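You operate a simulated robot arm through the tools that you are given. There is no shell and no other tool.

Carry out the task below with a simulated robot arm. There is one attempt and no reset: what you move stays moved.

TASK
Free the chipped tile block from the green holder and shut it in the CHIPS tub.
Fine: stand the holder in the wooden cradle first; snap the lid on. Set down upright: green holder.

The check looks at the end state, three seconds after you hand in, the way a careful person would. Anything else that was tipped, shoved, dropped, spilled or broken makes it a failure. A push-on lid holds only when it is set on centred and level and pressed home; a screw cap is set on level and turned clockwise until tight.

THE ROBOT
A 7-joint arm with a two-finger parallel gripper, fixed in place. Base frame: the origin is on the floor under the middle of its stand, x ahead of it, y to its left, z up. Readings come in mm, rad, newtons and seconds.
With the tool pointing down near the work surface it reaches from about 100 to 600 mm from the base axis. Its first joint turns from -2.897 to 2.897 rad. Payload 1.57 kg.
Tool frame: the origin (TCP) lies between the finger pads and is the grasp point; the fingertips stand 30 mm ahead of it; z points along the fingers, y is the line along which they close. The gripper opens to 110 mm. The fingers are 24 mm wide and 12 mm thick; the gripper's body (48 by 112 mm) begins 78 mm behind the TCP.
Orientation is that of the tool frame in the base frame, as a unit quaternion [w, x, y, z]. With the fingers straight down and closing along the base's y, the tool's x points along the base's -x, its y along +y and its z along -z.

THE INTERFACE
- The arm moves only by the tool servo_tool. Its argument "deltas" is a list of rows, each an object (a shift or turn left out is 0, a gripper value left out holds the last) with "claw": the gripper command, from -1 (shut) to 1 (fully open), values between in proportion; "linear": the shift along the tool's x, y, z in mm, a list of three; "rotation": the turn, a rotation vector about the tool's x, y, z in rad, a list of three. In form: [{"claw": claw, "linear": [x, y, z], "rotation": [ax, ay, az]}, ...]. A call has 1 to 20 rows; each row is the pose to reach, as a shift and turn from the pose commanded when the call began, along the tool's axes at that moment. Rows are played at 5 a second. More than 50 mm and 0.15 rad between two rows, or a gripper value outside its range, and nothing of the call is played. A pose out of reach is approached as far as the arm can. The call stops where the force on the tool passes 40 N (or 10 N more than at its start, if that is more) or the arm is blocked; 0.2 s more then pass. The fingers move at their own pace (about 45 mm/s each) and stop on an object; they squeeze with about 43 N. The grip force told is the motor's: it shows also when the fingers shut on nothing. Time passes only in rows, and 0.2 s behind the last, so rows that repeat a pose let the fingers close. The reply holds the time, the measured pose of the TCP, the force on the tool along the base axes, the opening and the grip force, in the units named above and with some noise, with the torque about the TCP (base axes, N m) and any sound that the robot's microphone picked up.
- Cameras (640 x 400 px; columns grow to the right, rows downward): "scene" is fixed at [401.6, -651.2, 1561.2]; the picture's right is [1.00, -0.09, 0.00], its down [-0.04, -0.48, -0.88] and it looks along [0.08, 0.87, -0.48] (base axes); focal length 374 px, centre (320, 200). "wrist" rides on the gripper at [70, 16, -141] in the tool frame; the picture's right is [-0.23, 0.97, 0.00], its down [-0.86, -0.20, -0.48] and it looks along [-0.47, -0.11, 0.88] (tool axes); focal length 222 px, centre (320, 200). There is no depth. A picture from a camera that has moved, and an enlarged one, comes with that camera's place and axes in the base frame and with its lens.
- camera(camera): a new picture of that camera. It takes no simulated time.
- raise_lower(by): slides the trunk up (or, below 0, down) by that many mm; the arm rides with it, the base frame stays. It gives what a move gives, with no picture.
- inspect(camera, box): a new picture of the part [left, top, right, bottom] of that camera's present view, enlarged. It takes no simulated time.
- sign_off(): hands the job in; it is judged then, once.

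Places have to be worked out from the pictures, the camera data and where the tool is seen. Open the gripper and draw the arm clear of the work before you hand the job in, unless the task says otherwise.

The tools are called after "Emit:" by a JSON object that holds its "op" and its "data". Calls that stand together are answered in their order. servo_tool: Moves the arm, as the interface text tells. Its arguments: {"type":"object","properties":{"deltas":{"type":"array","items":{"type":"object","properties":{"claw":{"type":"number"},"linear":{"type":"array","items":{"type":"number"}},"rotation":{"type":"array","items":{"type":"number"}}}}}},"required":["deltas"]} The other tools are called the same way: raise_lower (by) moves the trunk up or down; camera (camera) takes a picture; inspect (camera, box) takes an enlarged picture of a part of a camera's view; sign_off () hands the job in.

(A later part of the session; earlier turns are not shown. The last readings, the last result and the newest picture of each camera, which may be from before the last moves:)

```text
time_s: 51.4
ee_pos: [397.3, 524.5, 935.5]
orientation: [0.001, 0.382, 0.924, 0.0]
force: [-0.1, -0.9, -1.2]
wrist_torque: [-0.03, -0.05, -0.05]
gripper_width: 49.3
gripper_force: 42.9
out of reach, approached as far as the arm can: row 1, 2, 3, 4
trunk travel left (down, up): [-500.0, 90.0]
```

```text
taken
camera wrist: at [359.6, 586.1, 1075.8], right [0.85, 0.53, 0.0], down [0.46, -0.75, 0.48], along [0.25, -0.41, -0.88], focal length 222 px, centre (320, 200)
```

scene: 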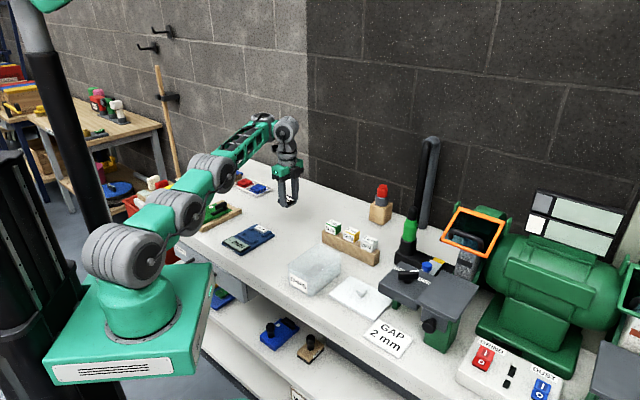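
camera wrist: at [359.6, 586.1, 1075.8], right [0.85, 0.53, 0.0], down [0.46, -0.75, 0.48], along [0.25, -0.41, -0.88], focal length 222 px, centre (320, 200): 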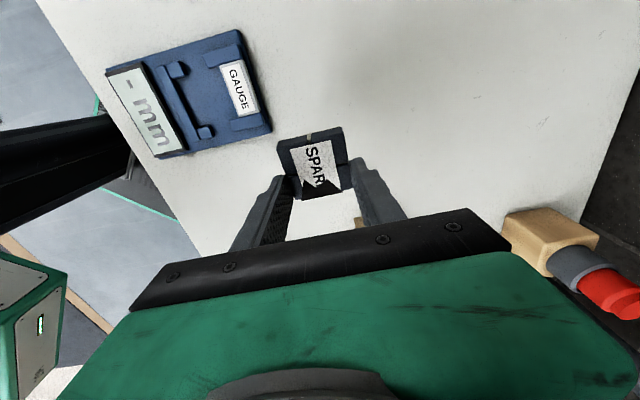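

Now at (397, 525, 936) over empty bench and within reach again. I go down 65 mm to bend the chain, then pull inward slightly.

Emit:
{"op": "servo_tool", "data": {"deltas": [{"claw": -1, "linear": [0, 0, 15]}, {"linear": [0, 0, 30]}, {"linear": [0, 0, 45]}, {"linear": [0, 0, 60]}, {"linear": [0, -5, 65]}, {"linear": [0, -15, 65]}, {"linear": [0, -25, 65]}, {"linear": [0, -35, 65]}, {"linear": [0, -35, 65]}]}}

Emit:
{"op": "camera", "data": {"camera": "scene"}}

```text
time_s: 53.4
ee_pos: [395.6, 521.0, 869.8]
orientation: [0.001, 0.382, 0.924, 0.0]
force: [0.0, -0.5, -0.9]
wrist_torque: [-0.03, -0.01, 0.01]
gripper_width: 48.9
gripper_force: 42.5
out of reach, approached as far as the arm can: row 6, 7, 8, 9
trunk travel left (down, up): [-500.0, 90.0]
```

```text
taken
```

scene: 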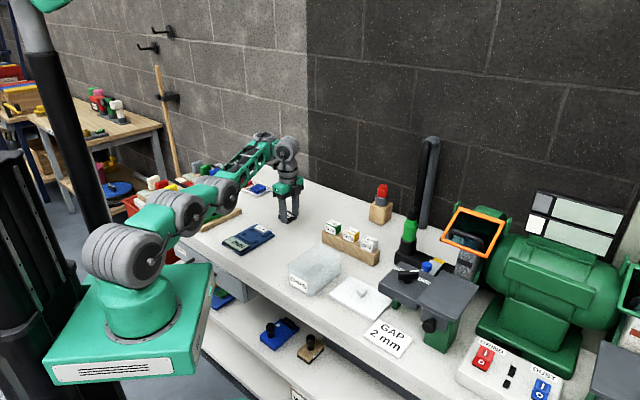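

Inward is still refused. The forearm is exactly horizontal, which aligns the J5 and J7 axes (wrist singularity), and J6 seems turned sideways, so the wrist cannot pitch in the arm's plane. I look closely at the wrist to judge J6's direction.

Emit:
{"op": "inspect", "data": {"camera": "scene", "box": [180, 110, 340, 230]}}

Emit:
{"op": "inspect", "data": {"camera": "scene", "box": [250, 125, 320, 195]}}

```text
3.33 times, centred on (260, 170) of scene
camera zoom: at [401.6, -651.2, 1561.2], right [1.0, -0.09, 0.0], down [-0.04, -0.48, -0.88], along [0.08, 0.87, -0.48], focal length 1247 px, centre (520, 300)
```

zoom: 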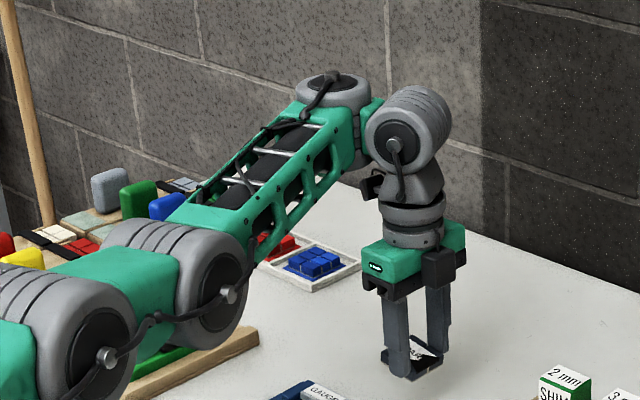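

```text
5.71 times, centred on (285, 160) of scene
camera zoom: at [401.6, -651.2, 1561.2], right [1.0, -0.09, 0.0], down [-0.04, -0.48, -0.88], along [0.08, 0.87, -0.48], focal length 2137 px, centre (520, 429)
```

zoom: 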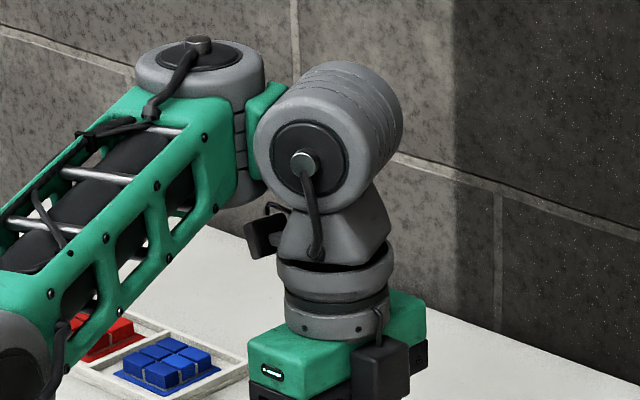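

Clear: the J5→J6 link is turned about −90° from the forearm, so J6 cannot pitch in the arm plane. Yawing the tool counter-clockwise here splits between J5 and J7 and should swing J5 back. I yaw −1.57 rad about tool z in place (free space around) and re-check.

Emit:
{"op": "servo_tool", "data": {"deltas": [{"claw": -1, "rotation": [0, 0, -0.13]}, {"rotation": [0, 0, -0.26]}, {"rotation": [0, 0, -0.39]}, {"rotation": [0, 0, -0.52]}, {"rotation": [0, 0, -0.65]}, {"rotation": [0, 0, -0.78]}, {"rotation": [0, 0, -0.91]}, {"rotation": [0, 0, -1.04]}, {"rotation": [0, 0, -1.17]}, {"rotation": [0, 0, -1.3]}, {"rotation": [0, 0, -1.43]}, {"rotation": [0, 0, -1.5708]}, {"rotation": [0, 0, -1.5708]}]}}

Emit:
{"op": "inspect", "data": {"camera": "scene", "box": [180, 110, 340, 230]}}

```text
time_s: 56.2
ee_pos: [394.6, 521.6, 869.2]
orientation: [0.0, -0.384, 0.923, -0.001]
force: [-0.8, 0.2, -0.2]
wrist_torque: [0.04, -0.02, 0.01]
gripper_width: 49.0
gripper_force: 43.1
trunk travel left (down, up): [-500.0, 90.0]
```

```text
3.33 times, centred on (260, 170) of scene
camera zoom: at [401.6, -651.2, 1561.2], right [1.0, -0.09, 0.0], down [-0.04, -0.48, -0.88], along [0.08, 0.87, -0.48], focal length 1247 px, centre (520, 300)
```

zoom: 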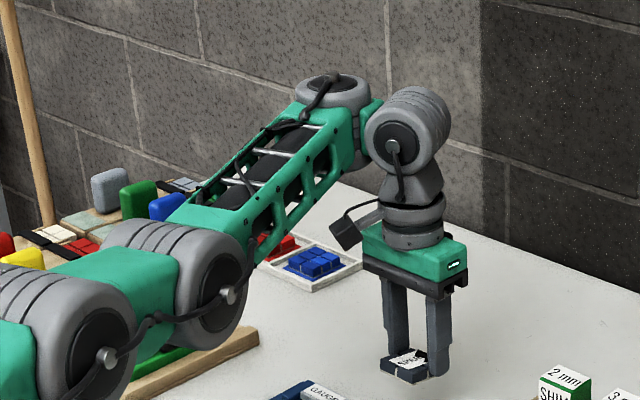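

Only J7 turned. J5 appears to sit at its limit with the wrist link sideways; moving the tool outward should swing J5 back toward straight. I move 75 mm radially outward over empty bench and look again.

Emit:
{"op": "servo_tool", "data": {"deltas": [{"claw": -1, "linear": [-15, 2, 0]}, {"linear": [-30, 4, 0]}, {"linear": [-45, 6, 0]}, {"linear": [-60, 8, 0]}, {"linear": [-74, 10, 0]}, {"linear": [-74, 10, 0]}]}}

Emit:
{"op": "inspect", "data": {"camera": "scene", "box": [180, 110, 340, 230]}}

```text
time_s: 57.6
ee_pos: [435.9, 577.4, 867.3]
orientation: [0.0, -0.381, 0.925, 0.0]
force: [0.8, -0.4, -1.2]
wrist_torque: [0.0, -0.02, -0.02]
gripper_width: 48.7
gripper_force: 43.3
out of reach, approached as far as the arm can: row 5, 6
trunk travel left (down, up): [-500.0, 90.0]
```

```text
3.33 times, centred on (260, 170) of scene
camera zoom: at [401.6, -651.2, 1561.2], right [1.0, -0.09, 0.0], down [-0.04, -0.48, -0.88], along [0.08, 0.87, -0.48], focal length 1247 px, centre (520, 300)
```

zoom: 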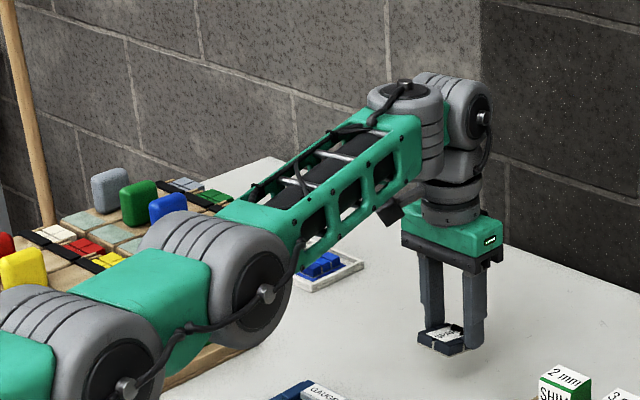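

J6 now faces sideways like J4, so the wrist is un-twisted. I check the whole arm's shape before moving inward.

Emit:
{"op": "camera", "data": {"camera": "scene"}}

Emit:
{"op": "inspect", "data": {"camera": "scene", "box": [70, 120, 320, 300]}}

```text
taken
```

scene: 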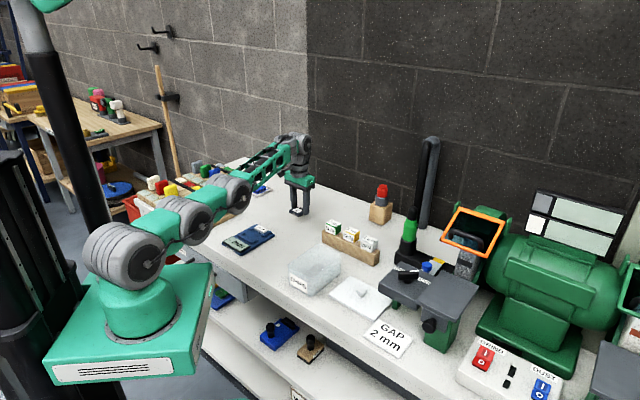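

```text
2.22 times, centred on (195, 210) of scene
camera zoom: at [401.6, -651.2, 1561.2], right [1.0, -0.09, 0.0], down [-0.04, -0.48, -0.88], along [0.08, 0.87, -0.48], focal length 831 px, centre (598, 178)
```

zoom: 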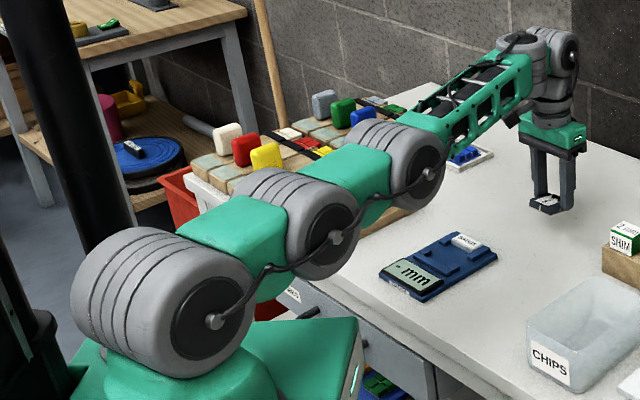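

All joints lie in one nearly straight, level line. I raise the trunk by 80 mm: from the higher shoulder the tool has to come down, which makes the chain bend elbow-up and keeps the wrist away from that singular pose.

Emit:
{"op": "raise_lower", "data": {"by": 80}}

Emit:
{"op": "camera", "data": {"camera": "scene"}}

```text
time_s: 58.8
ee_pos: [436.4, 576.3, 947.1]
orientation: [-0.001, -0.383, 0.924, 0.0]
force: [0.3, -0.3, -2.2]
wrist_torque: [0.02, 0.01, 0.02]
gripper_width: 48.9
gripper_force: 42.8
trunk travel left (down, up): [-580.0, 10.0]
```

```text
taken
```

scene: 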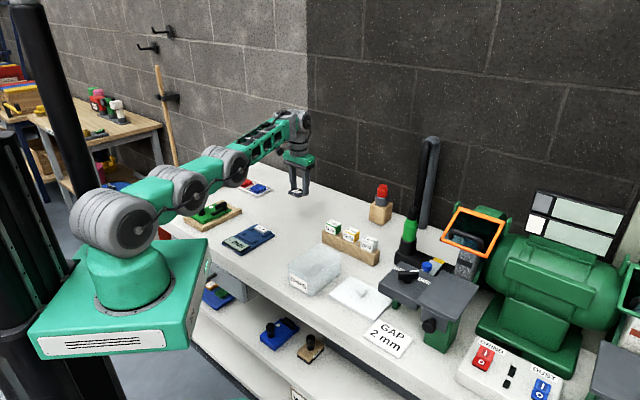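

Now I move straight down 75 mm in place to get the elbow-up bend.

Emit:
{"op": "servo_tool", "data": {"deltas": [{"claw": -1, "linear": [0, 0, 15]}, {"linear": [0, 0, 30]}, {"linear": [0, 0, 45]}, {"linear": [0, 0, 60]}, {"linear": [0, 0, 75]}, {"linear": [0, 0, 75]}]}}

Emit:
{"op": "inspect", "data": {"camera": "scene", "box": [60, 90, 340, 290]}}

```text
time_s: 60.2
ee_pos: [436.7, 576.0, 872.4]
orientation: [0.0, -0.383, 0.924, 0.0]
force: [0.3, 1.0, -0.9]
wrist_torque: [0.03, -0.01, -0.01]
gripper_width: 48.7
gripper_force: 43.0
trunk travel left (down, up): [-580.0, 10.0]
```

```text
2.00 times, centred on (200, 190) of scene
camera zoom: at [401.6, -651.2, 1561.2], right [1.0, -0.09, 0.0], down [-0.04, -0.48, -0.88], along [0.08, 0.87, -0.48], focal length 748 px, centre (560, 220)
```

zoom: 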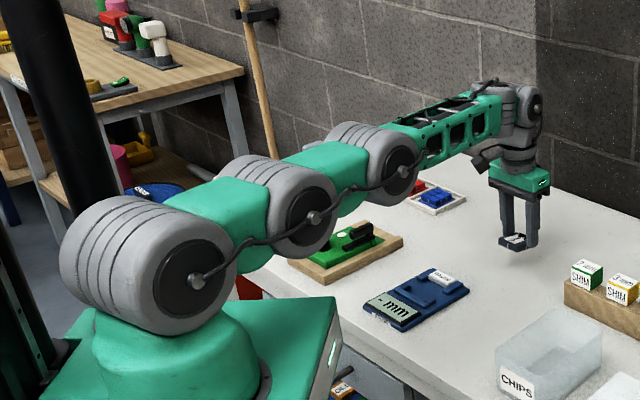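

There is still a slight S-bend (J3 sagging). I rise a bit and push outward to the limit so the chain straightens fully, then I will come down and inward, which should fold it elbow-up.

Emit:
{"op": "servo_tool", "data": {"deltas": [{"claw": -1, "linear": [0, 0, -20]}, {"linear": [0, 0, -40]}, {"linear": [-15, 2, -60]}, {"linear": [-30, 4, -70]}, {"linear": [-45, 6, -70]}, {"linear": [-45, 6, -70]}, {"linear": [-45, 6, -70]}]}}

Emit:
{"op": "inspect", "data": {"camera": "scene", "box": [60, 90, 340, 290]}}

```text
time_s: 61.8
ee_pos: [431.9, 578.8, 942.5]
orientation: [0.0, -0.383, 0.924, 0.0]
force: [0.7, 0.4, -1.0]
wrist_torque: [0.02, -0.02, -0.01]
gripper_width: 48.9
gripper_force: 42.8
out of reach, approached as far as the arm can: row 3, 4, 5, 6, 7
trunk travel left (down, up): [-580.0, 10.0]
```

```text
2.00 times, centred on (200, 190) of scene
camera zoom: at [401.6, -651.2, 1561.2], right [1.0, -0.09, 0.0], down [-0.04, -0.48, -0.88], along [0.08, 0.87, -0.48], focal length 748 px, centre (560, 220)
```

zoom: 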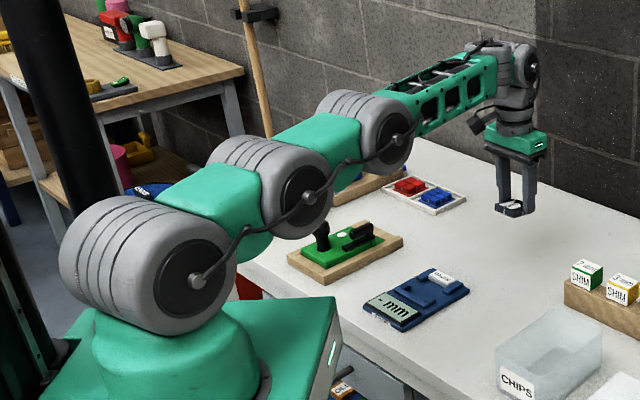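

With the wrist straight again and J4 now above the line, folding inward should work. I command inward 60 mm with 30 mm down.

Emit:
{"op": "servo_tool", "data": {"deltas": [{"claw": -1, "linear": [5, -1, 12]}, {"linear": [15, -2, 20]}, {"linear": [30, -4, 26]}, {"linear": [45, -6, 30]}, {"linear": [60, -8, 30]}, {"linear": [60, -8, 30]}]}}

Emit:
{"op": "inspect", "data": {"camera": "scene", "box": [60, 90, 340, 290]}}

```text
time_s: 63.2
ee_pos: [393.9, 531.5, 912.3]
orientation: [-0.001, -0.383, 0.924, 0.0]
force: [0.0, 0.4, -1.4]
wrist_torque: [-0.01, 0.01, 0.01]
gripper_width: 48.9
gripper_force: 42.5
trunk travel left (down, up): [-580.0, 10.0]
```

```text
2.00 times, centred on (200, 190) of scene
camera zoom: at [401.6, -651.2, 1561.2], right [1.0, -0.09, 0.0], down [-0.04, -0.48, -0.88], along [0.08, 0.87, -0.48], focal length 748 px, centre (560, 220)
```

zoom: 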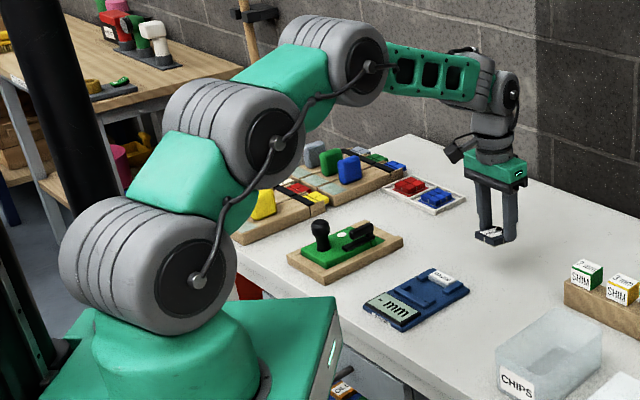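

The elbow is up again and the arm moves freely. I carry the tile over the tub's centre at z≈960, turning +90° on the way so the fingers open along the tub's long side.

Emit:
{"op": "servo_tool", "data": {"deltas": [{"claw": -1, "linear": [10, -8, -10], "rotation": [0, 0, 0.1]}, {"linear": [22, -25, -20], "rotation": [0, 0, 0.22]}, {"linear": [35, -45, -30], "rotation": [0, 0, 0.35]}, {"linear": [48, -66, -40], "rotation": [0, 0, 0.48]}, {"linear": [60, -88, -48], "rotation": [0, 0, 0.61]}, {"linear": [72, -110, -48], "rotation": [0, 0, 0.74]}, {"linear": [84, -132, -48], "rotation": [0, 0, 0.87]}, {"linear": [96, -154, -48], "rotation": [0, 0, 1.0]}, {"linear": [107, -176, -48], "rotation": [0, 0, 1.13]}, {"linear": [118, -198, -48], "rotation": [0, 0, 1.26]}, {"linear": [128, -219, -48], "rotation": [0, 0, 1.39]}, {"linear": [136, -235, -48], "rotation": [0, 0, 1.5]}, {"linear": [138.9, -240.8, -48], "rotation": [0, 0, 1.5708]}, {"linear": [138.9, -240.8, -48], "rotation": [0, 0, 1.5708]}]}}

Emit:
{"op": "camera", "data": {"camera": "wrist"}}

Emit:
{"op": "camera", "data": {"camera": "scene"}}

```text
time_s: 66.2
ee_pos: [468.4, 264.5, 960.8]
orientation: [0.0, 0.383, 0.924, 0.0]
force: [-0.6, -0.6, -1.5]
wrist_torque: [-0.01, -0.02, 0.03]
gripper_width: 49.0
gripper_force: 42.9
trunk travel left (down, up): [-580.0, 10.0]
```

```text
taken
camera wrist: at [431.5, 325.9, 1101.1], right [0.85, 0.53, 0.0], down [0.46, -0.75, 0.48], along [0.25, -0.41, -0.88], focal length 222 px, centre (320, 200)
```

wrist: 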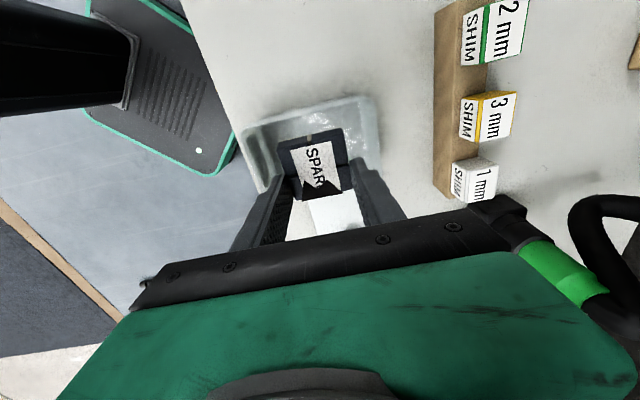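

```text
taken
```

scene: 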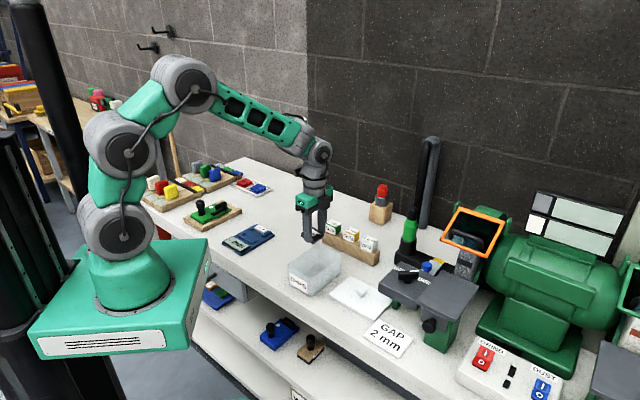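

The arm is in a good posture over the tub. I enlarge the wrist view to locate the rim relative to the tool.

Emit:
{"op": "inspect", "data": {"camera": "wrist", "box": [225, 80, 400, 230]}}

Emit:
{"op": "inspect", "data": {"camera": "scene", "box": [270, 190, 400, 320]}}

```text
2.67 times, centred on (312, 155) of wrist
camera zoom: at [431.5, 325.9, 1101.1], right [0.85, 0.53, 0.0], down [0.46, -0.75, 0.48], along [0.25, -0.41, -0.88], focal length 592 px, centre (340, 320)
```

zoom: 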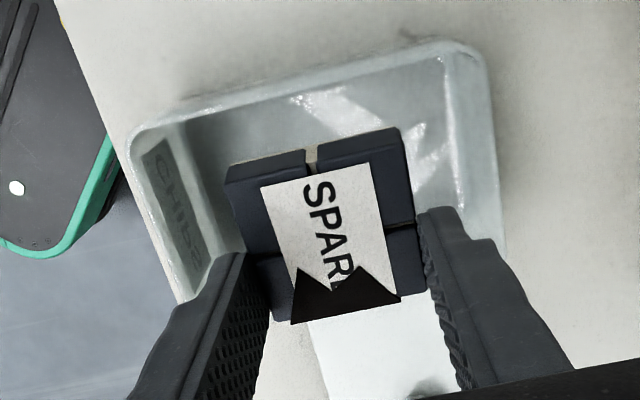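

```text
3.08 times, centred on (335, 255) of scene
camera zoom: at [401.6, -651.2, 1561.2], right [1.0, -0.09, 0.0], down [-0.04, -0.48, -0.88], along [0.08, 0.87, -0.48], focal length 1151 px, centre (274, 31)
```

zoom: 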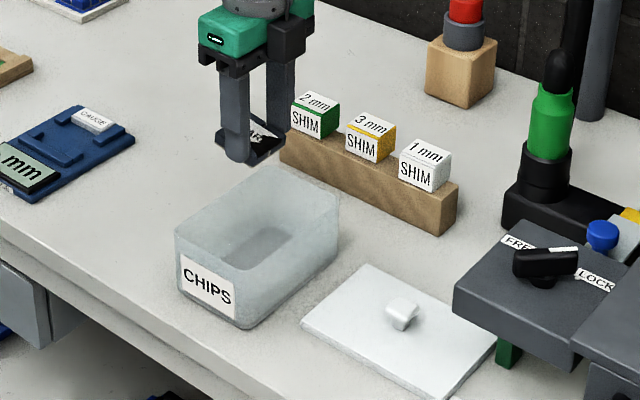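

The rim is at z≈857, with the tub centre at ≈(468, 257). I re-tilt the tool 10° so the tile is level, shift to centre it over the tub, and come down to just above the rim to check.

Emit:
{"op": "servo_tool", "data": {"deltas": [{"claw": -1, "linear": [-4, -2, 10], "rotation": [0, -0.06, 0]}, {"linear": [-8, -4, 25], "rotation": [0, -0.12, 0]}, {"linear": [-10.8, -5.8, 40], "rotation": [0, -0.1745, 0]}, {"linear": [-10.8, -5.8, 53], "rotation": [0, -0.1745, 0]}, {"linear": [-10.8, -5.8, 53], "rotation": [0, -0.1745, 0]}]}}

Emit:
{"op": "camera", "data": {"camera": "wrist"}}

Emit:
{"op": "inspect", "data": {"camera": "scene", "box": [270, 190, 380, 310]}}

```text
time_s: 67.4
ee_pos: [471.1, 253.1, 907.8]
orientation: [0.081, 0.381, 0.92, -0.033]
force: [-0.2, -0.3, -0.1]
wrist_torque: [0.01, 0.0, -0.01]
gripper_width: 49.0
gripper_force: 43.0
trunk travel left (down, up): [-580.0, 10.0]
```

```text
taken
camera wrist: at [417.9, 331.2, 1034.1], right [0.85, 0.53, 0.04], down [0.39, -0.68, 0.62], along [0.36, -0.51, -0.78], focal length 222 px, centre (320, 200)
```

wrist: 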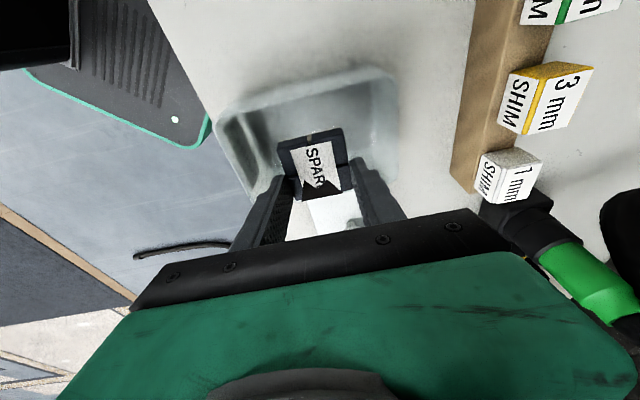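

```text
3.33 times, centred on (325, 250) of scene
camera zoom: at [401.6, -651.2, 1561.2], right [1.0, -0.09, 0.0], down [-0.04, -0.48, -0.88], along [0.08, 0.87, -0.48], focal length 1247 px, centre (303, 33)
```

zoom: 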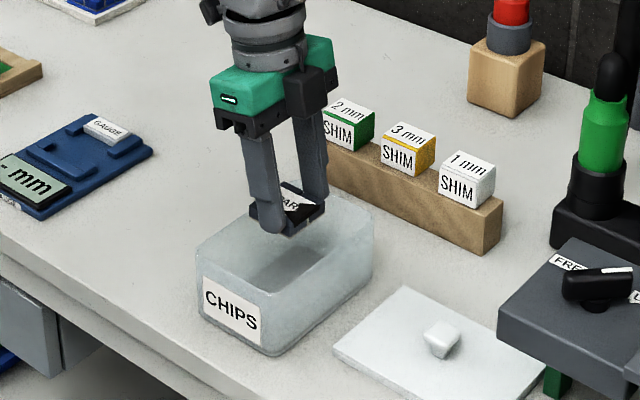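

I verify the tile's centring over the opening with an enlarged wrist view.

Emit:
{"op": "inspect", "data": {"camera": "wrist", "box": [205, 55, 415, 235]}}

```text
2.22 times, centred on (310, 145) of wrist
camera zoom: at [417.9, 331.2, 1034.1], right [0.85, 0.53, 0.04], down [0.39, -0.68, 0.62], along [0.36, -0.51, -0.78], focal length 494 px, centre (342, 322)
```

zoom: 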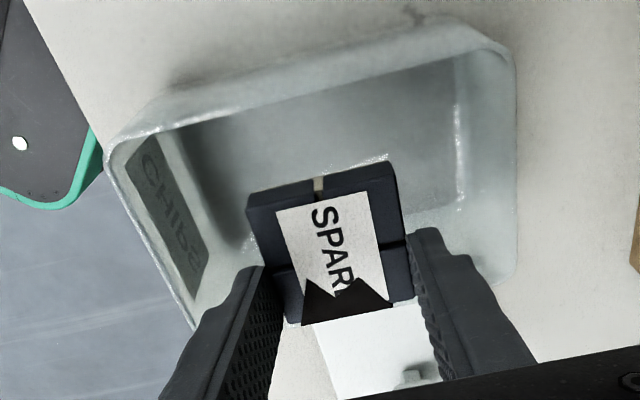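

The tile is centred over the opening. I lower it into the tub, slowing near the floor.

Emit:
{"op": "servo_tool", "data": {"deltas": [{"claw": -1, "linear": [3.5, 0, 19.7]}, {"linear": [6.9, 0, 39.4]}, {"linear": [10.4, 0, 59]}, {"linear": [12.5, 0, 70.9]}, {"linear": [13.9, 0, 78.8]}, {"linear": [14.6, 0, 82.7]}, {"linear": [14.6, 0, 82.7]}]}}

Emit:
{"op": "camera", "data": {"camera": "wrist"}}

Emit:
{"op": "inspect", "data": {"camera": "scene", "box": [270, 210, 370, 310]}}

```text
time_s: 69.0
ee_pos: [471.7, 252.9, 823.3]
orientation: [0.08, 0.382, 0.92, -0.033]
force: [-0.3, -0.2, -0.9]
wrist_torque: [0.0, 0.03, 0.0]
gripper_width: 49.0
gripper_force: 43.2
trunk travel left (down, up): [-580.0, 10.0]
```

```text
taken
camera wrist: at [417.6, 331.6, 949.5], right [0.85, 0.53, 0.04], down [0.4, -0.68, 0.62], along [0.36, -0.51, -0.78], focal length 222 px, centre (320, 200)
```

wrist: 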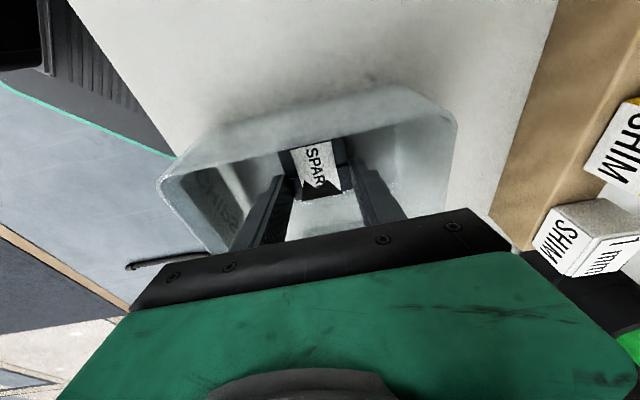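

```text
4.00 times, centred on (320, 260) of scene
camera zoom: at [401.6, -651.2, 1561.2], right [1.0, -0.09, 0.0], down [-0.04, -0.48, -0.88], along [0.08, 0.87, -0.48], focal length 1496 px, centre (320, -40)
```

zoom: 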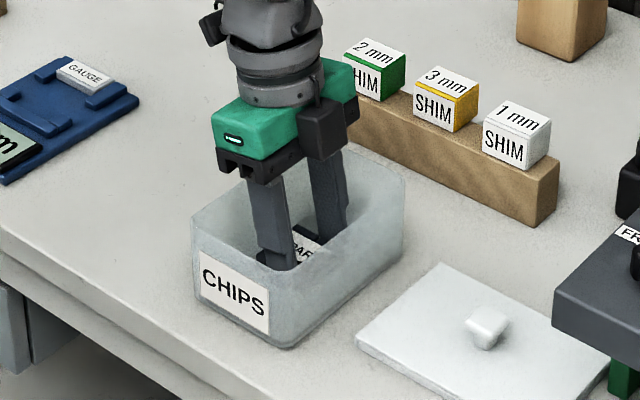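

No contact yet; the tile should be ~3–4 mm above the floor. I go down a few mm more until it touches.

Emit:
{"op": "servo_tool", "data": {"deltas": [{"claw": -1, "linear": [0.26, 0, 1.5]}, {"linear": [0.5, 0, 3]}, {"linear": [0.6, 0, 3.5]}, {"linear": [0.6, 0, 3.5]}]}}

```text
time_s: 70.0
ee_pos: [471.8, 254.1, 820.3]
orientation: [0.08, 0.382, 0.92, -0.033]
force: [-0.9, 0.2, 2.7]
wrist_torque: [0.0, 0.12, 0.02]
gripper_width: 49.1
gripper_force: 42.6
trunk travel left (down, up): [-580.0, 10.0]
```

The tile touches the floor (force turned to +2.7 N). I open to ~60 mm and withdraw straight up out of the tub.

Emit:
{"op": "servo_tool", "data": {"deltas": [{"claw": -0.05, "linear": [0, 0, 0]}, {"claw": 0.09, "linear": [0, 0, 0]}, {"claw": 0.09, "linear": [0, 0, 0]}, {"linear": [-2.6, 0, -15]}, {"linear": [-6.9, 0, -39]}, {"linear": [-13, 0, -74]}, {"linear": [-20, 0, -113]}, {"linear": [-24, 0, -138]}, {"linear": [-24, 0, -138]}]}}

Emit:
{"op": "camera", "data": {"camera": "wrist"}}

Emit:
{"op": "inspect", "data": {"camera": "scene", "box": [270, 210, 420, 330]}}

```text
time_s: 72.0
ee_pos: [474.8, 254.3, 958.7]
orientation: [0.08, 0.381, 0.92, -0.033]
force: [-0.3, -0.4, 0.2]
wrist_torque: [0.01, 0.02, -0.01]
gripper_width: 60.0
gripper_force: 0.0
trunk travel left (down, up): [-580.0, 10.0]
```

```text
taken
camera wrist: at [419.9, 331.8, 1086.0], right [0.85, 0.53, 0.04], down [0.4, -0.68, 0.62], along [0.36, -0.51, -0.78], focal length 222 px, centre (320, 200)
```

wrist: 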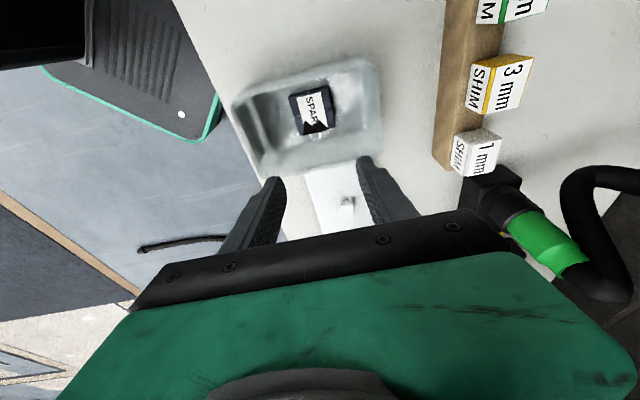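

```text
3.33 times, centred on (345, 270) of scene
camera zoom: at [401.6, -651.2, 1561.2], right [1.0, -0.09, 0.0], down [-0.04, -0.48, -0.88], along [0.08, 0.87, -0.48], focal length 1247 px, centre (237, -33)
```

zoom: 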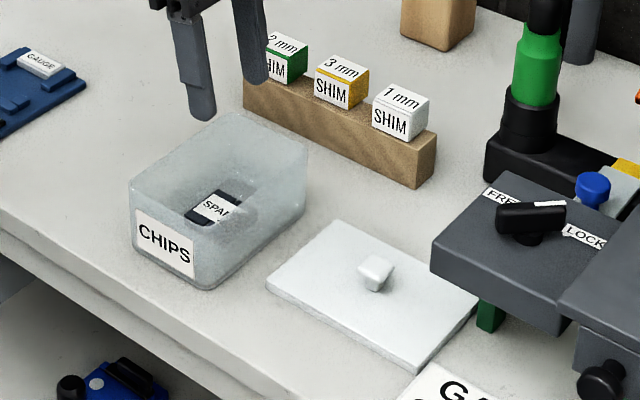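

The tile block lies flat in the tub. Next is the lid: it lies near (595, 158) with its long side across the tub's direction, so it must be turned 90°. I level the tool, rise, and turn it +90° while moving to the near side of the lid to look at it.

Emit:
{"op": "servo_tool", "data": {"deltas": [{"claw": 0.09, "linear": [-3, 0, -15], "rotation": [0, 0.06, 0]}, {"linear": [-6, 0, -30], "rotation": [0, 0.12, 0]}, {"linear": [-8, 0, -42], "rotation": [0, 0.1745, 0]}, {"linear": [-8, 0, -42], "rotation": [0, 0.1745, 0]}]}}

```text
time_s: 73.0
ee_pos: [471.7, 252.8, 1002.1]
orientation: [0.0, 0.382, 0.924, 0.0]
force: [-0.6, -0.3, 1.3]
wrist_torque: [0.02, -0.01, 0.0]
gripper_width: 60.1
gripper_force: 0.1
trunk travel left (down, up): [-580.0, 10.0]
```

Tool is level at z≈1002. Now the turn of +90° combined with the move beside the lid.

Emit:
{"op": "servo_tool", "data": {"deltas": [{"claw": 0.09, "linear": [-13, -3, 0], "rotation": [0, 0, 0.13]}, {"linear": [-26, -6, 0], "rotation": [0, 0, 0.26]}, {"linear": [-39, -8, 0], "rotation": [0, 0, 0.39]}, {"linear": [-52, -11, 0], "rotation": [0, 0, 0.52]}, {"linear": [-65, -14, 0], "rotation": [0, 0, 0.65]}, {"linear": [-78, -16, 0], "rotation": [0, 0, 0.78]}, {"linear": [-91, -19, 0], "rotation": [0, 0, 0.91]}, {"linear": [-104, -22, 0], "rotation": [0, 0, 1.04]}, {"linear": [-117, -24, 0], "rotation": [0, 0, 1.17]}, {"linear": [-130, -27, 0], "rotation": [0, 0, 1.3]}, {"linear": [-143, -30, 0], "rotation": [0, 0, 1.43]}, {"linear": [-154, -32, 0], "rotation": [0, 0, 1.5708]}, {"linear": [-154, -32, 0], "rotation": [0, 0, 1.5708]}]}}

Emit:
{"op": "camera", "data": {"camera": "wrist"}}

Emit:
{"op": "camera", "data": {"camera": "scene"}}

```text
time_s: 75.8
ee_pos: [558.9, 120.0, 1003.4]
orientation: [0.0, 0.924, 0.383, 0.0]
force: [-0.8, 0.1, 0.2]
wrist_torque: [-0.01, 0.01, -0.04]
gripper_width: 60.0
gripper_force: 0.0
trunk travel left (down, up): [-580.0, 10.0]
```

```text
taken
camera wrist: at [620.7, 158.1, 1144.2], right [0.53, -0.85, 0.0], down [-0.75, -0.46, 0.48], along [-0.41, -0.25, -0.88], focal length 222 px, centre (320, 200)
```

wrist: 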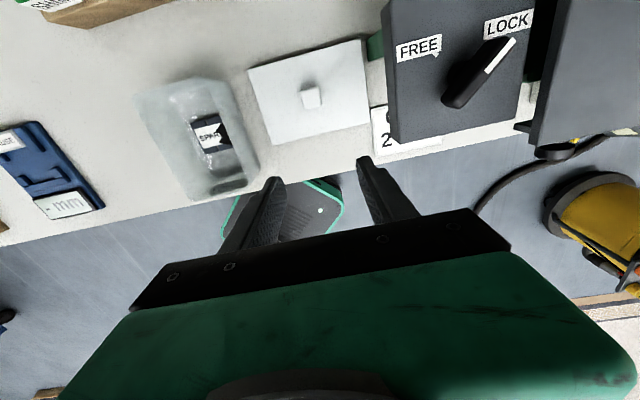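

```text
taken
```

scene: 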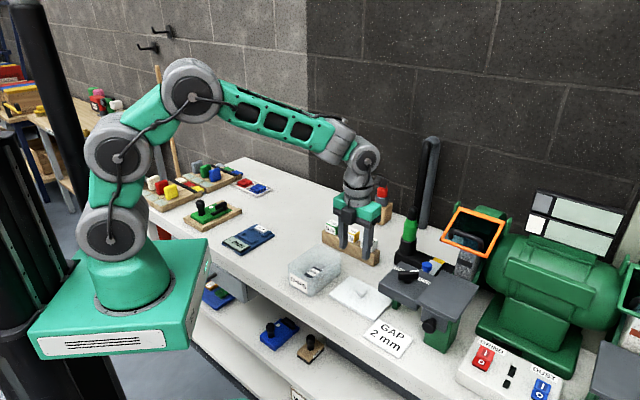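

The lid and its knob are fully visible here. I enlarge for measurements.

Emit:
{"op": "inspect", "data": {"camera": "wrist", "box": [235, 20, 395, 160]}}

Emit:
{"op": "inspect", "data": {"camera": "scene", "box": [322, 262, 402, 332]}}

Emit:
{"op": "inspect", "data": {"camera": "wrist", "box": [125, 60, 275, 210]}}

```text
2.86 times, centred on (315, 90) of wrist
camera zoom: at [620.7, 158.1, 1144.2], right [0.53, -0.85, 0.0], down [-0.75, -0.46, 0.48], along [-0.41, -0.25, -0.88], focal length 635 px, centre (334, 514)
```

zoom: 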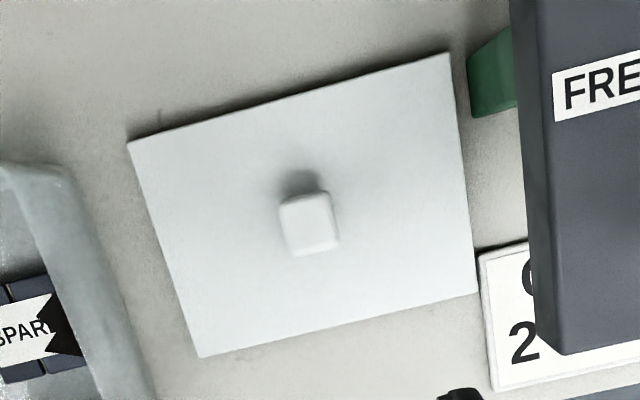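

```text
5.71 times, centred on (362, 297) of scene
camera zoom: at [401.6, -651.2, 1561.2], right [1.0, -0.09, 0.0], down [-0.04, -0.48, -0.88], along [0.08, 0.87, -0.48], focal length 2137 px, centre (80, -354)
```

zoom: 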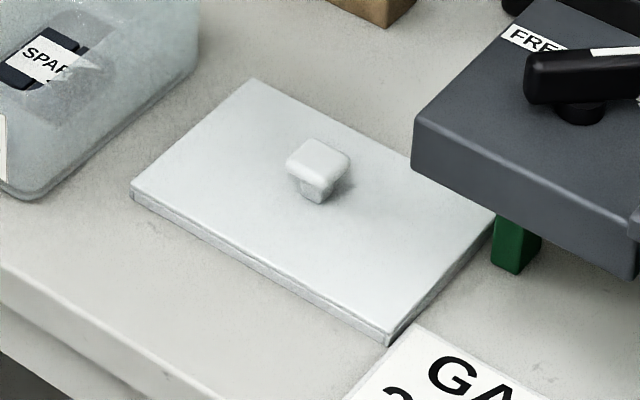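

```text
2.67 times, centred on (200, 135) of wrist
camera zoom: at [620.7, 158.1, 1144.2], right [0.53, -0.85, 0.0], down [-0.75, -0.46, 0.48], along [-0.41, -0.25, -0.88], focal length 592 px, centre (640, 373)
```

zoom: 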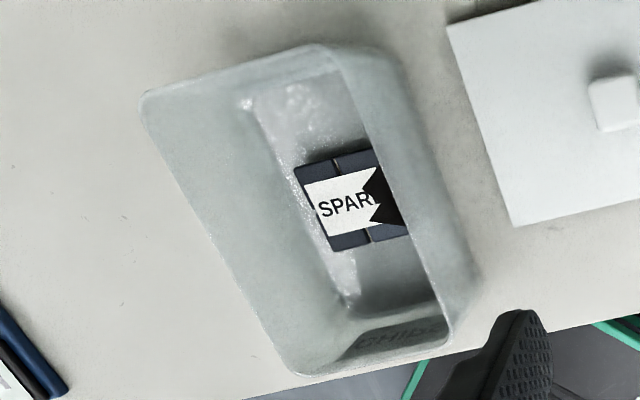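

Lid: top z≈790, about 107×155 mm; its knob is ~24 mm square, top z≈817, centred at ≈(594, 155). I move above the knob and come down to z≈870 for a check.

Emit:
{"op": "servo_tool", "data": {"deltas": [{"claw": 0.09, "linear": [25, 0, 0]}, {"linear": [49.4, 0, 20]}, {"linear": [49.4, 0, 60]}, {"linear": [49.4, 0, 100]}, {"linear": [49.4, 0, 133]}, {"linear": [49.4, 0, 133]}]}}

Emit:
{"op": "camera", "data": {"camera": "wrist"}}

Emit:
{"op": "inspect", "data": {"camera": "scene", "box": [300, 210, 440, 330]}}

```text
time_s: 77.2
ee_pos: [594.2, 159.3, 869.1]
orientation: [-0.001, 0.924, 0.382, 0.0]
force: [-0.3, 1.0, -0.4]
wrist_torque: [0.03, 0.01, 0.01]
gripper_width: 60.2
gripper_force: 0.1
trunk travel left (down, up): [-580.0, 10.0]
```

```text
taken
camera wrist: at [656.1, 197.6, 1009.7], right [0.53, -0.85, 0.0], down [-0.75, -0.46, 0.48], along [-0.41, -0.25, -0.88], focal length 222 px, centre (320, 200)
```

wrist: 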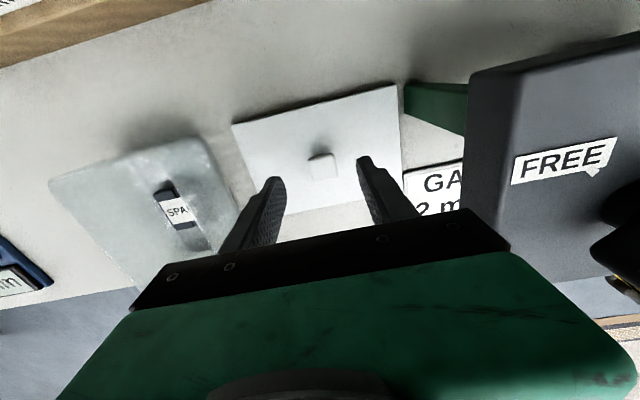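

```text
3.33 times, centred on (370, 270) of scene
camera zoom: at [401.6, -651.2, 1561.2], right [1.0, -0.09, 0.0], down [-0.04, -0.48, -0.88], along [0.08, 0.87, -0.48], focal length 1247 px, centre (153, -33)
```

zoom: 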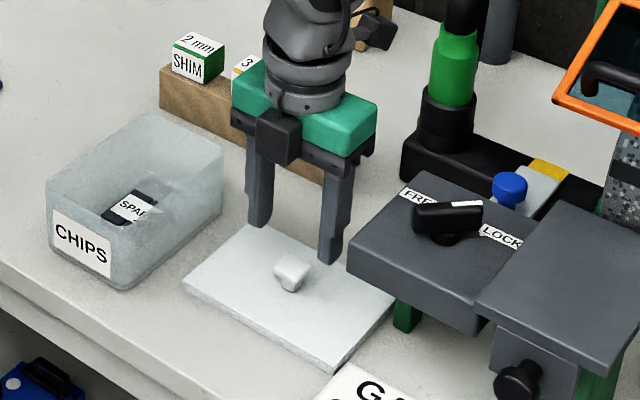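

I check the knob's position relative to the fingers in this closer view.

Emit:
{"op": "inspect", "data": {"camera": "wrist", "box": [225, 75, 415, 235]}}

```text
2.50 times, centred on (320, 155) of wrist
camera zoom: at [656.1, 197.6, 1009.7], right [0.53, -0.85, 0.0], down [-0.75, -0.46, 0.48], along [-0.41, -0.25, -0.88], focal length 555 px, centre (320, 312)
```

zoom: 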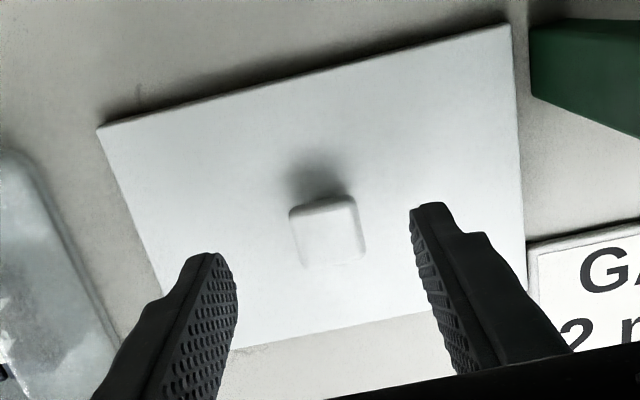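

The knob is 2.7 mm off along tool y. I correct that, descend so the tips are ~4 mm above the lid, and close on the knob.

Emit:
{"op": "servo_tool", "data": {"deltas": [{"claw": 0.09, "linear": [-1, 2.7, 12]}, {"linear": [-1, 2.7, 26]}, {"linear": [-1, 2.7, 38]}, {"linear": [-1, 2.7, 45]}, {"linear": [-1, 2.7, 45]}, {"claw": -1, "linear": [-1, 2.7, 45]}, {"claw": -1, "linear": [-1, 2.7, 45]}, {"claw": -1, "linear": [-1, 2.7, 45]}, {"claw": -1, "linear": [-1, 2.7, 45]}]}}

Emit:
{"op": "inspect", "data": {"camera": "wrist", "box": [225, 75, 415, 235]}}

Emit:
{"op": "inspect", "data": {"camera": "scene", "box": [320, 240, 420, 330]}}

```text
time_s: 79.2
ee_pos: [594.2, 153.4, 824.1]
orientation: [0.0, 0.924, 0.383, 0.0]
force: [0.1, 0.1, 0.9]
wrist_torque: [0.02, 0.01, 0.01]
gripper_width: 24.8
gripper_force: 30.8
trunk travel left (down, up): [-580.0, 10.0]
```

```text
2.50 times, centred on (320, 155) of wrist
camera zoom: at [655.6, 191.4, 965.9], right [0.53, -0.85, 0.0], down [-0.75, -0.46, 0.48], along [-0.41, -0.25, -0.88], focal length 555 px, centre (320, 312)
```

zoom: 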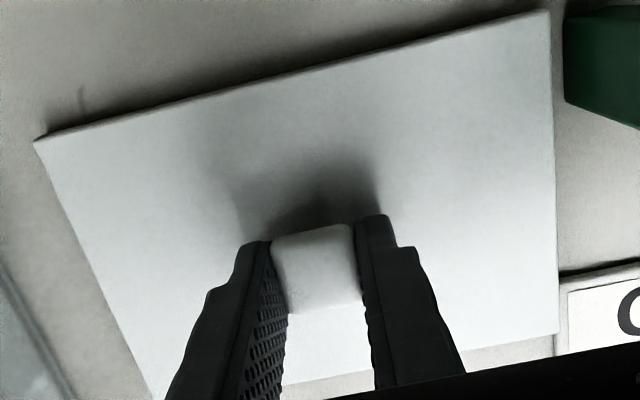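

```text
4.44 times, centred on (370, 285) of scene
camera zoom: at [401.6, -651.2, 1561.2], right [1.0, -0.09, 0.0], down [-0.04, -0.48, -0.88], along [0.08, 0.87, -0.48], focal length 1662 px, centre (98, -178)
```

zoom: 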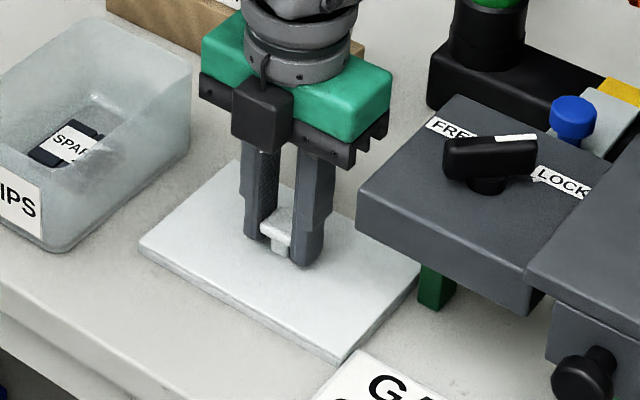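

Gripped at 24.8 mm; the lid is centred on the tool within ~1 mm. I lift slowly and check.

Emit:
{"op": "servo_tool", "data": {"deltas": [{"claw": -1, "linear": [0, 0, -3]}, {"linear": [0, 0, -8]}, {"linear": [0, 0, -15]}, {"linear": [0, 0, -30]}, {"linear": [0, 0, -60]}, {"linear": [0, 0, -95]}, {"linear": [0, 0, -130]}, {"linear": [0, 0, -140]}, {"linear": [0, 0, -140]}]}}

Emit:
{"op": "camera", "data": {"camera": "wrist"}}

Emit:
{"op": "inspect", "data": {"camera": "scene", "box": [290, 190, 430, 320]}}

```text
time_s: 81.2
ee_pos: [592.7, 155.7, 965.0]
orientation: [-0.001, 0.924, 0.382, 0.0]
force: [0.3, 0.3, 0.3]
wrist_torque: [-0.01, 0.02, 0.03]
gripper_width: 24.4
gripper_force: 36.4
trunk travel left (down, up): [-580.0, 10.0]
```

```text
taken
camera wrist: at [654.7, 193.5, 1105.8], right [0.53, -0.85, 0.0], down [-0.75, -0.46, 0.48], along [-0.41, -0.25, -0.88], focal length 222 px, centre (320, 200)
```

wrist: 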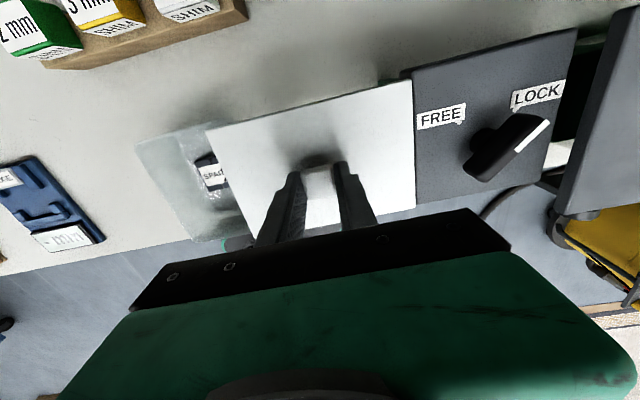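

```text
3.08 times, centred on (360, 255) of scene
camera zoom: at [401.6, -651.2, 1561.2], right [1.0, -0.09, 0.0], down [-0.04, -0.48, -0.88], along [0.08, 0.87, -0.48], focal length 1151 px, centre (197, 31)
```

zoom: 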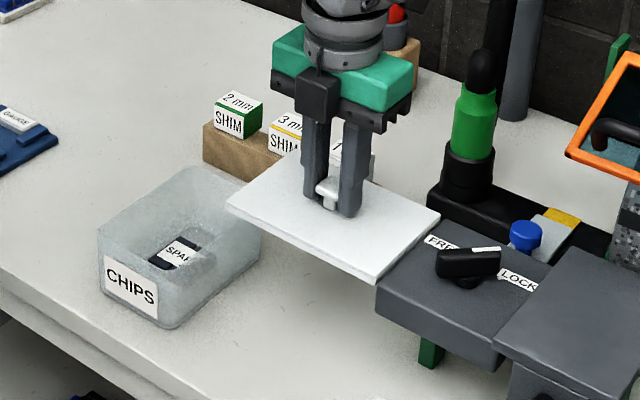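

The lid is held level. I carry it over the tub, turning −90° so its long side matches the tub's.

Emit:
{"op": "servo_tool", "data": {"deltas": [{"claw": -1, "linear": [-1, -12, -5], "rotation": [0, 0, -0.12]}, {"linear": [-2, -25, -10], "rotation": [0, 0, -0.25]}, {"linear": [-4, -38, -10], "rotation": [0, 0, -0.38]}, {"linear": [-5, -51, -10], "rotation": [0, 0, -0.51]}, {"linear": [-7, -64, -10], "rotation": [0, 0, -0.64]}, {"linear": [-8, -77, -10], "rotation": [0, 0, -0.77]}, {"linear": [-10, -90, -10], "rotation": [0, 0, -0.9]}, {"linear": [-11, -103, -10], "rotation": [0, 0, -1.03]}, {"linear": [-12, -116, -10], "rotation": [0, 0, -1.16]}, {"linear": [-14, -129, -10], "rotation": [0, 0, -1.29]}, {"linear": [-15, -142, -10], "rotation": [0, 0, -1.42]}, {"linear": [-16, -152, -10], "rotation": [0, 0, -1.52]}, {"linear": [-16.8, -158.4, -10], "rotation": [0, 0, -1.5708]}, {"linear": [-16.8, -158.4, -10], "rotation": [0, 0, -1.5708]}]}}

Emit:
{"op": "camera", "data": {"camera": "wrist"}}

Emit:
{"op": "camera", "data": {"camera": "scene"}}

```text
time_s: 84.2
ee_pos: [469.5, 254.5, 974.4]
orientation: [0.0, 0.382, 0.924, 0.0]
force: [-0.4, 0.5, -0.7]
wrist_torque: [0.02, -0.01, 0.0]
gripper_width: 24.7
gripper_force: 36.4
trunk travel left (down, up): [-580.0, 10.0]
```

```text
taken
camera wrist: at [433.1, 315.3, 1115.2], right [0.85, 0.53, 0.0], down [0.46, -0.75, 0.48], along [0.25, -0.41, -0.88], focal length 222 px, centre (320, 200)
```

wrist: 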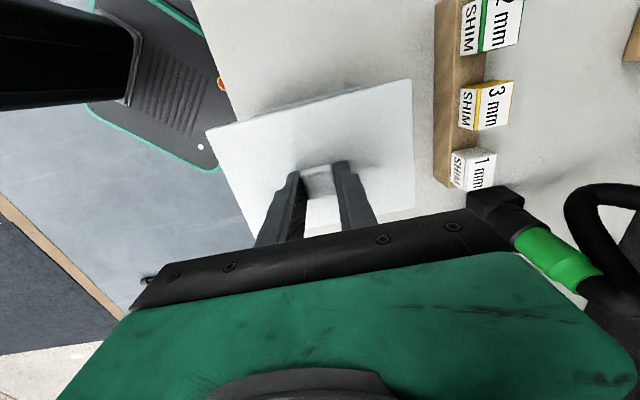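

```text
taken
```

scene: 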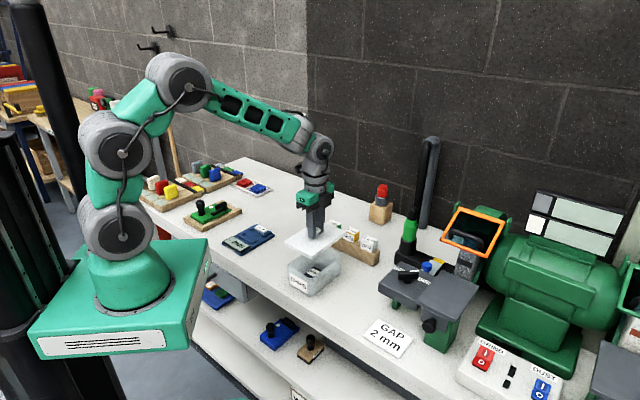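

The lid is over the tub with the right orientation. I enlarge both views to judge alignment with the rim.

Emit:
{"op": "inspect", "data": {"camera": "wrist", "box": [200, 65, 430, 235]}}

Emit:
{"op": "inspect", "data": {"camera": "scene", "box": [275, 205, 355, 305]}}

```text
2.35 times, centred on (315, 150) of wrist
camera zoom: at [433.1, 315.3, 1115.2], right [0.85, 0.53, 0.0], down [0.46, -0.75, 0.48], along [0.25, -0.41, -0.88], focal length 523 px, centre (332, 318)
```

zoom: 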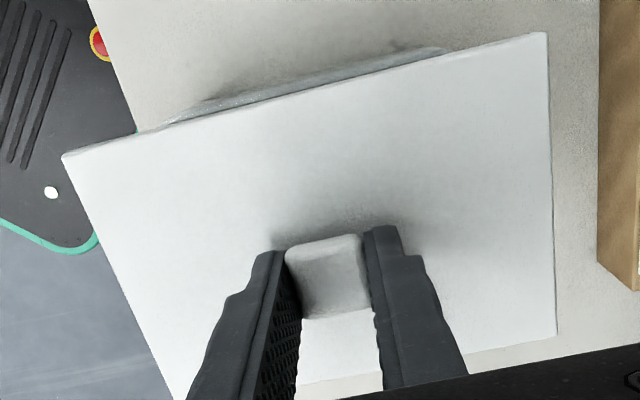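

```text
4.00 times, centred on (315, 255) of scene
camera zoom: at [401.6, -651.2, 1561.2], right [1.0, -0.09, 0.0], down [-0.04, -0.48, -0.88], along [0.08, 0.87, -0.48], focal length 1496 px, centre (340, -20)
```

zoom: 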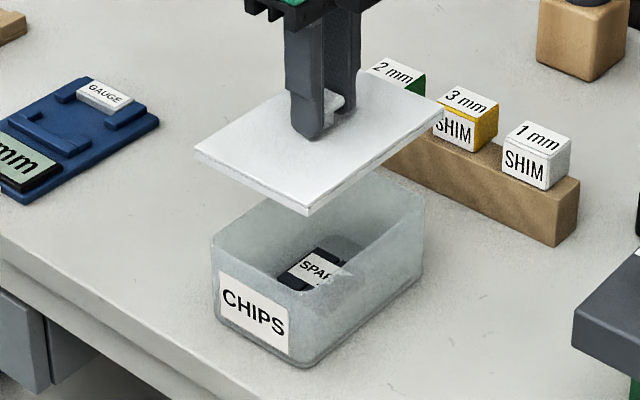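

I lower the lid to ~10 mm above the rim, where parallax is small, and compare edges again.

Emit:
{"op": "servo_tool", "data": {"deltas": [{"claw": -1, "linear": [0, 0, 20]}, {"linear": [0, 0, 40]}, {"linear": [0, 0, 55]}, {"linear": [0, 0, 62]}, {"linear": [0, 0, 62]}]}}

Emit:
{"op": "inspect", "data": {"camera": "wrist", "box": [200, 65, 430, 235]}}

Emit:
{"op": "inspect", "data": {"camera": "scene", "box": [280, 225, 352, 305]}}

Emit:
{"op": "inspect", "data": {"camera": "wrist", "box": [200, 80, 320, 160]}}

```text
time_s: 85.4
ee_pos: [469.3, 255.1, 912.8]
orientation: [-0.001, 0.383, 0.924, 0.0]
force: [0.8, -0.7, 0.9]
wrist_torque: [0.05, -0.01, -0.02]
gripper_width: 24.6
gripper_force: 36.3
trunk travel left (down, up): [-580.0, 10.0]
```

```text
2.35 times, centred on (315, 150) of wrist
camera zoom: at [432.8, 316.1, 1053.8], right [0.85, 0.53, 0.0], down [0.46, -0.75, 0.48], along [0.25, -0.41, -0.88], focal length 523 px, centre (332, 318)
```

zoom: 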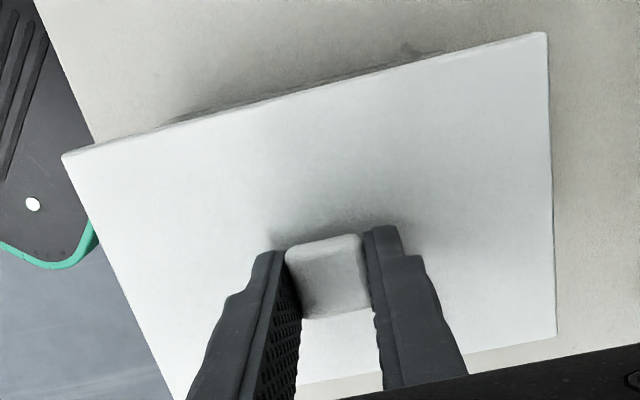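

```text
5.00 times, centred on (316, 265) of scene
camera zoom: at [401.6, -651.2, 1561.2], right [1.0, -0.09, 0.0], down [-0.04, -0.48, -0.88], along [0.08, 0.87, -0.48], focal length 1870 px, centre (340, -125)
```

zoom: 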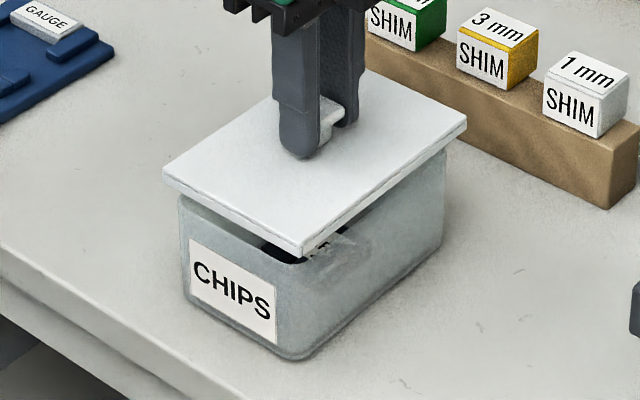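

```text
5.00 times, centred on (260, 120) of wrist
camera zoom: at [432.8, 316.1, 1053.8], right [0.85, 0.53, 0.0], down [0.46, -0.75, 0.48], along [0.25, -0.41, -0.88], focal length 1111 px, centre (620, 600)
```

zoom: 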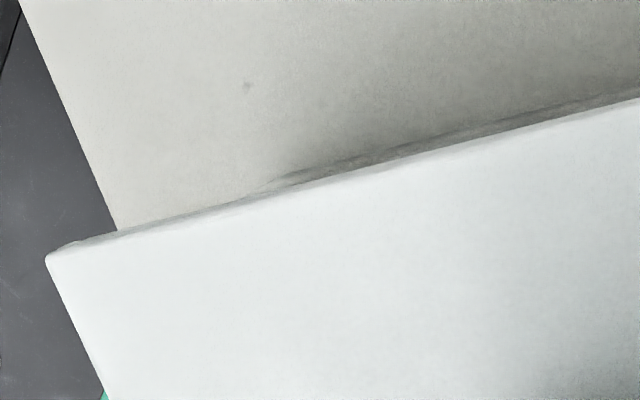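

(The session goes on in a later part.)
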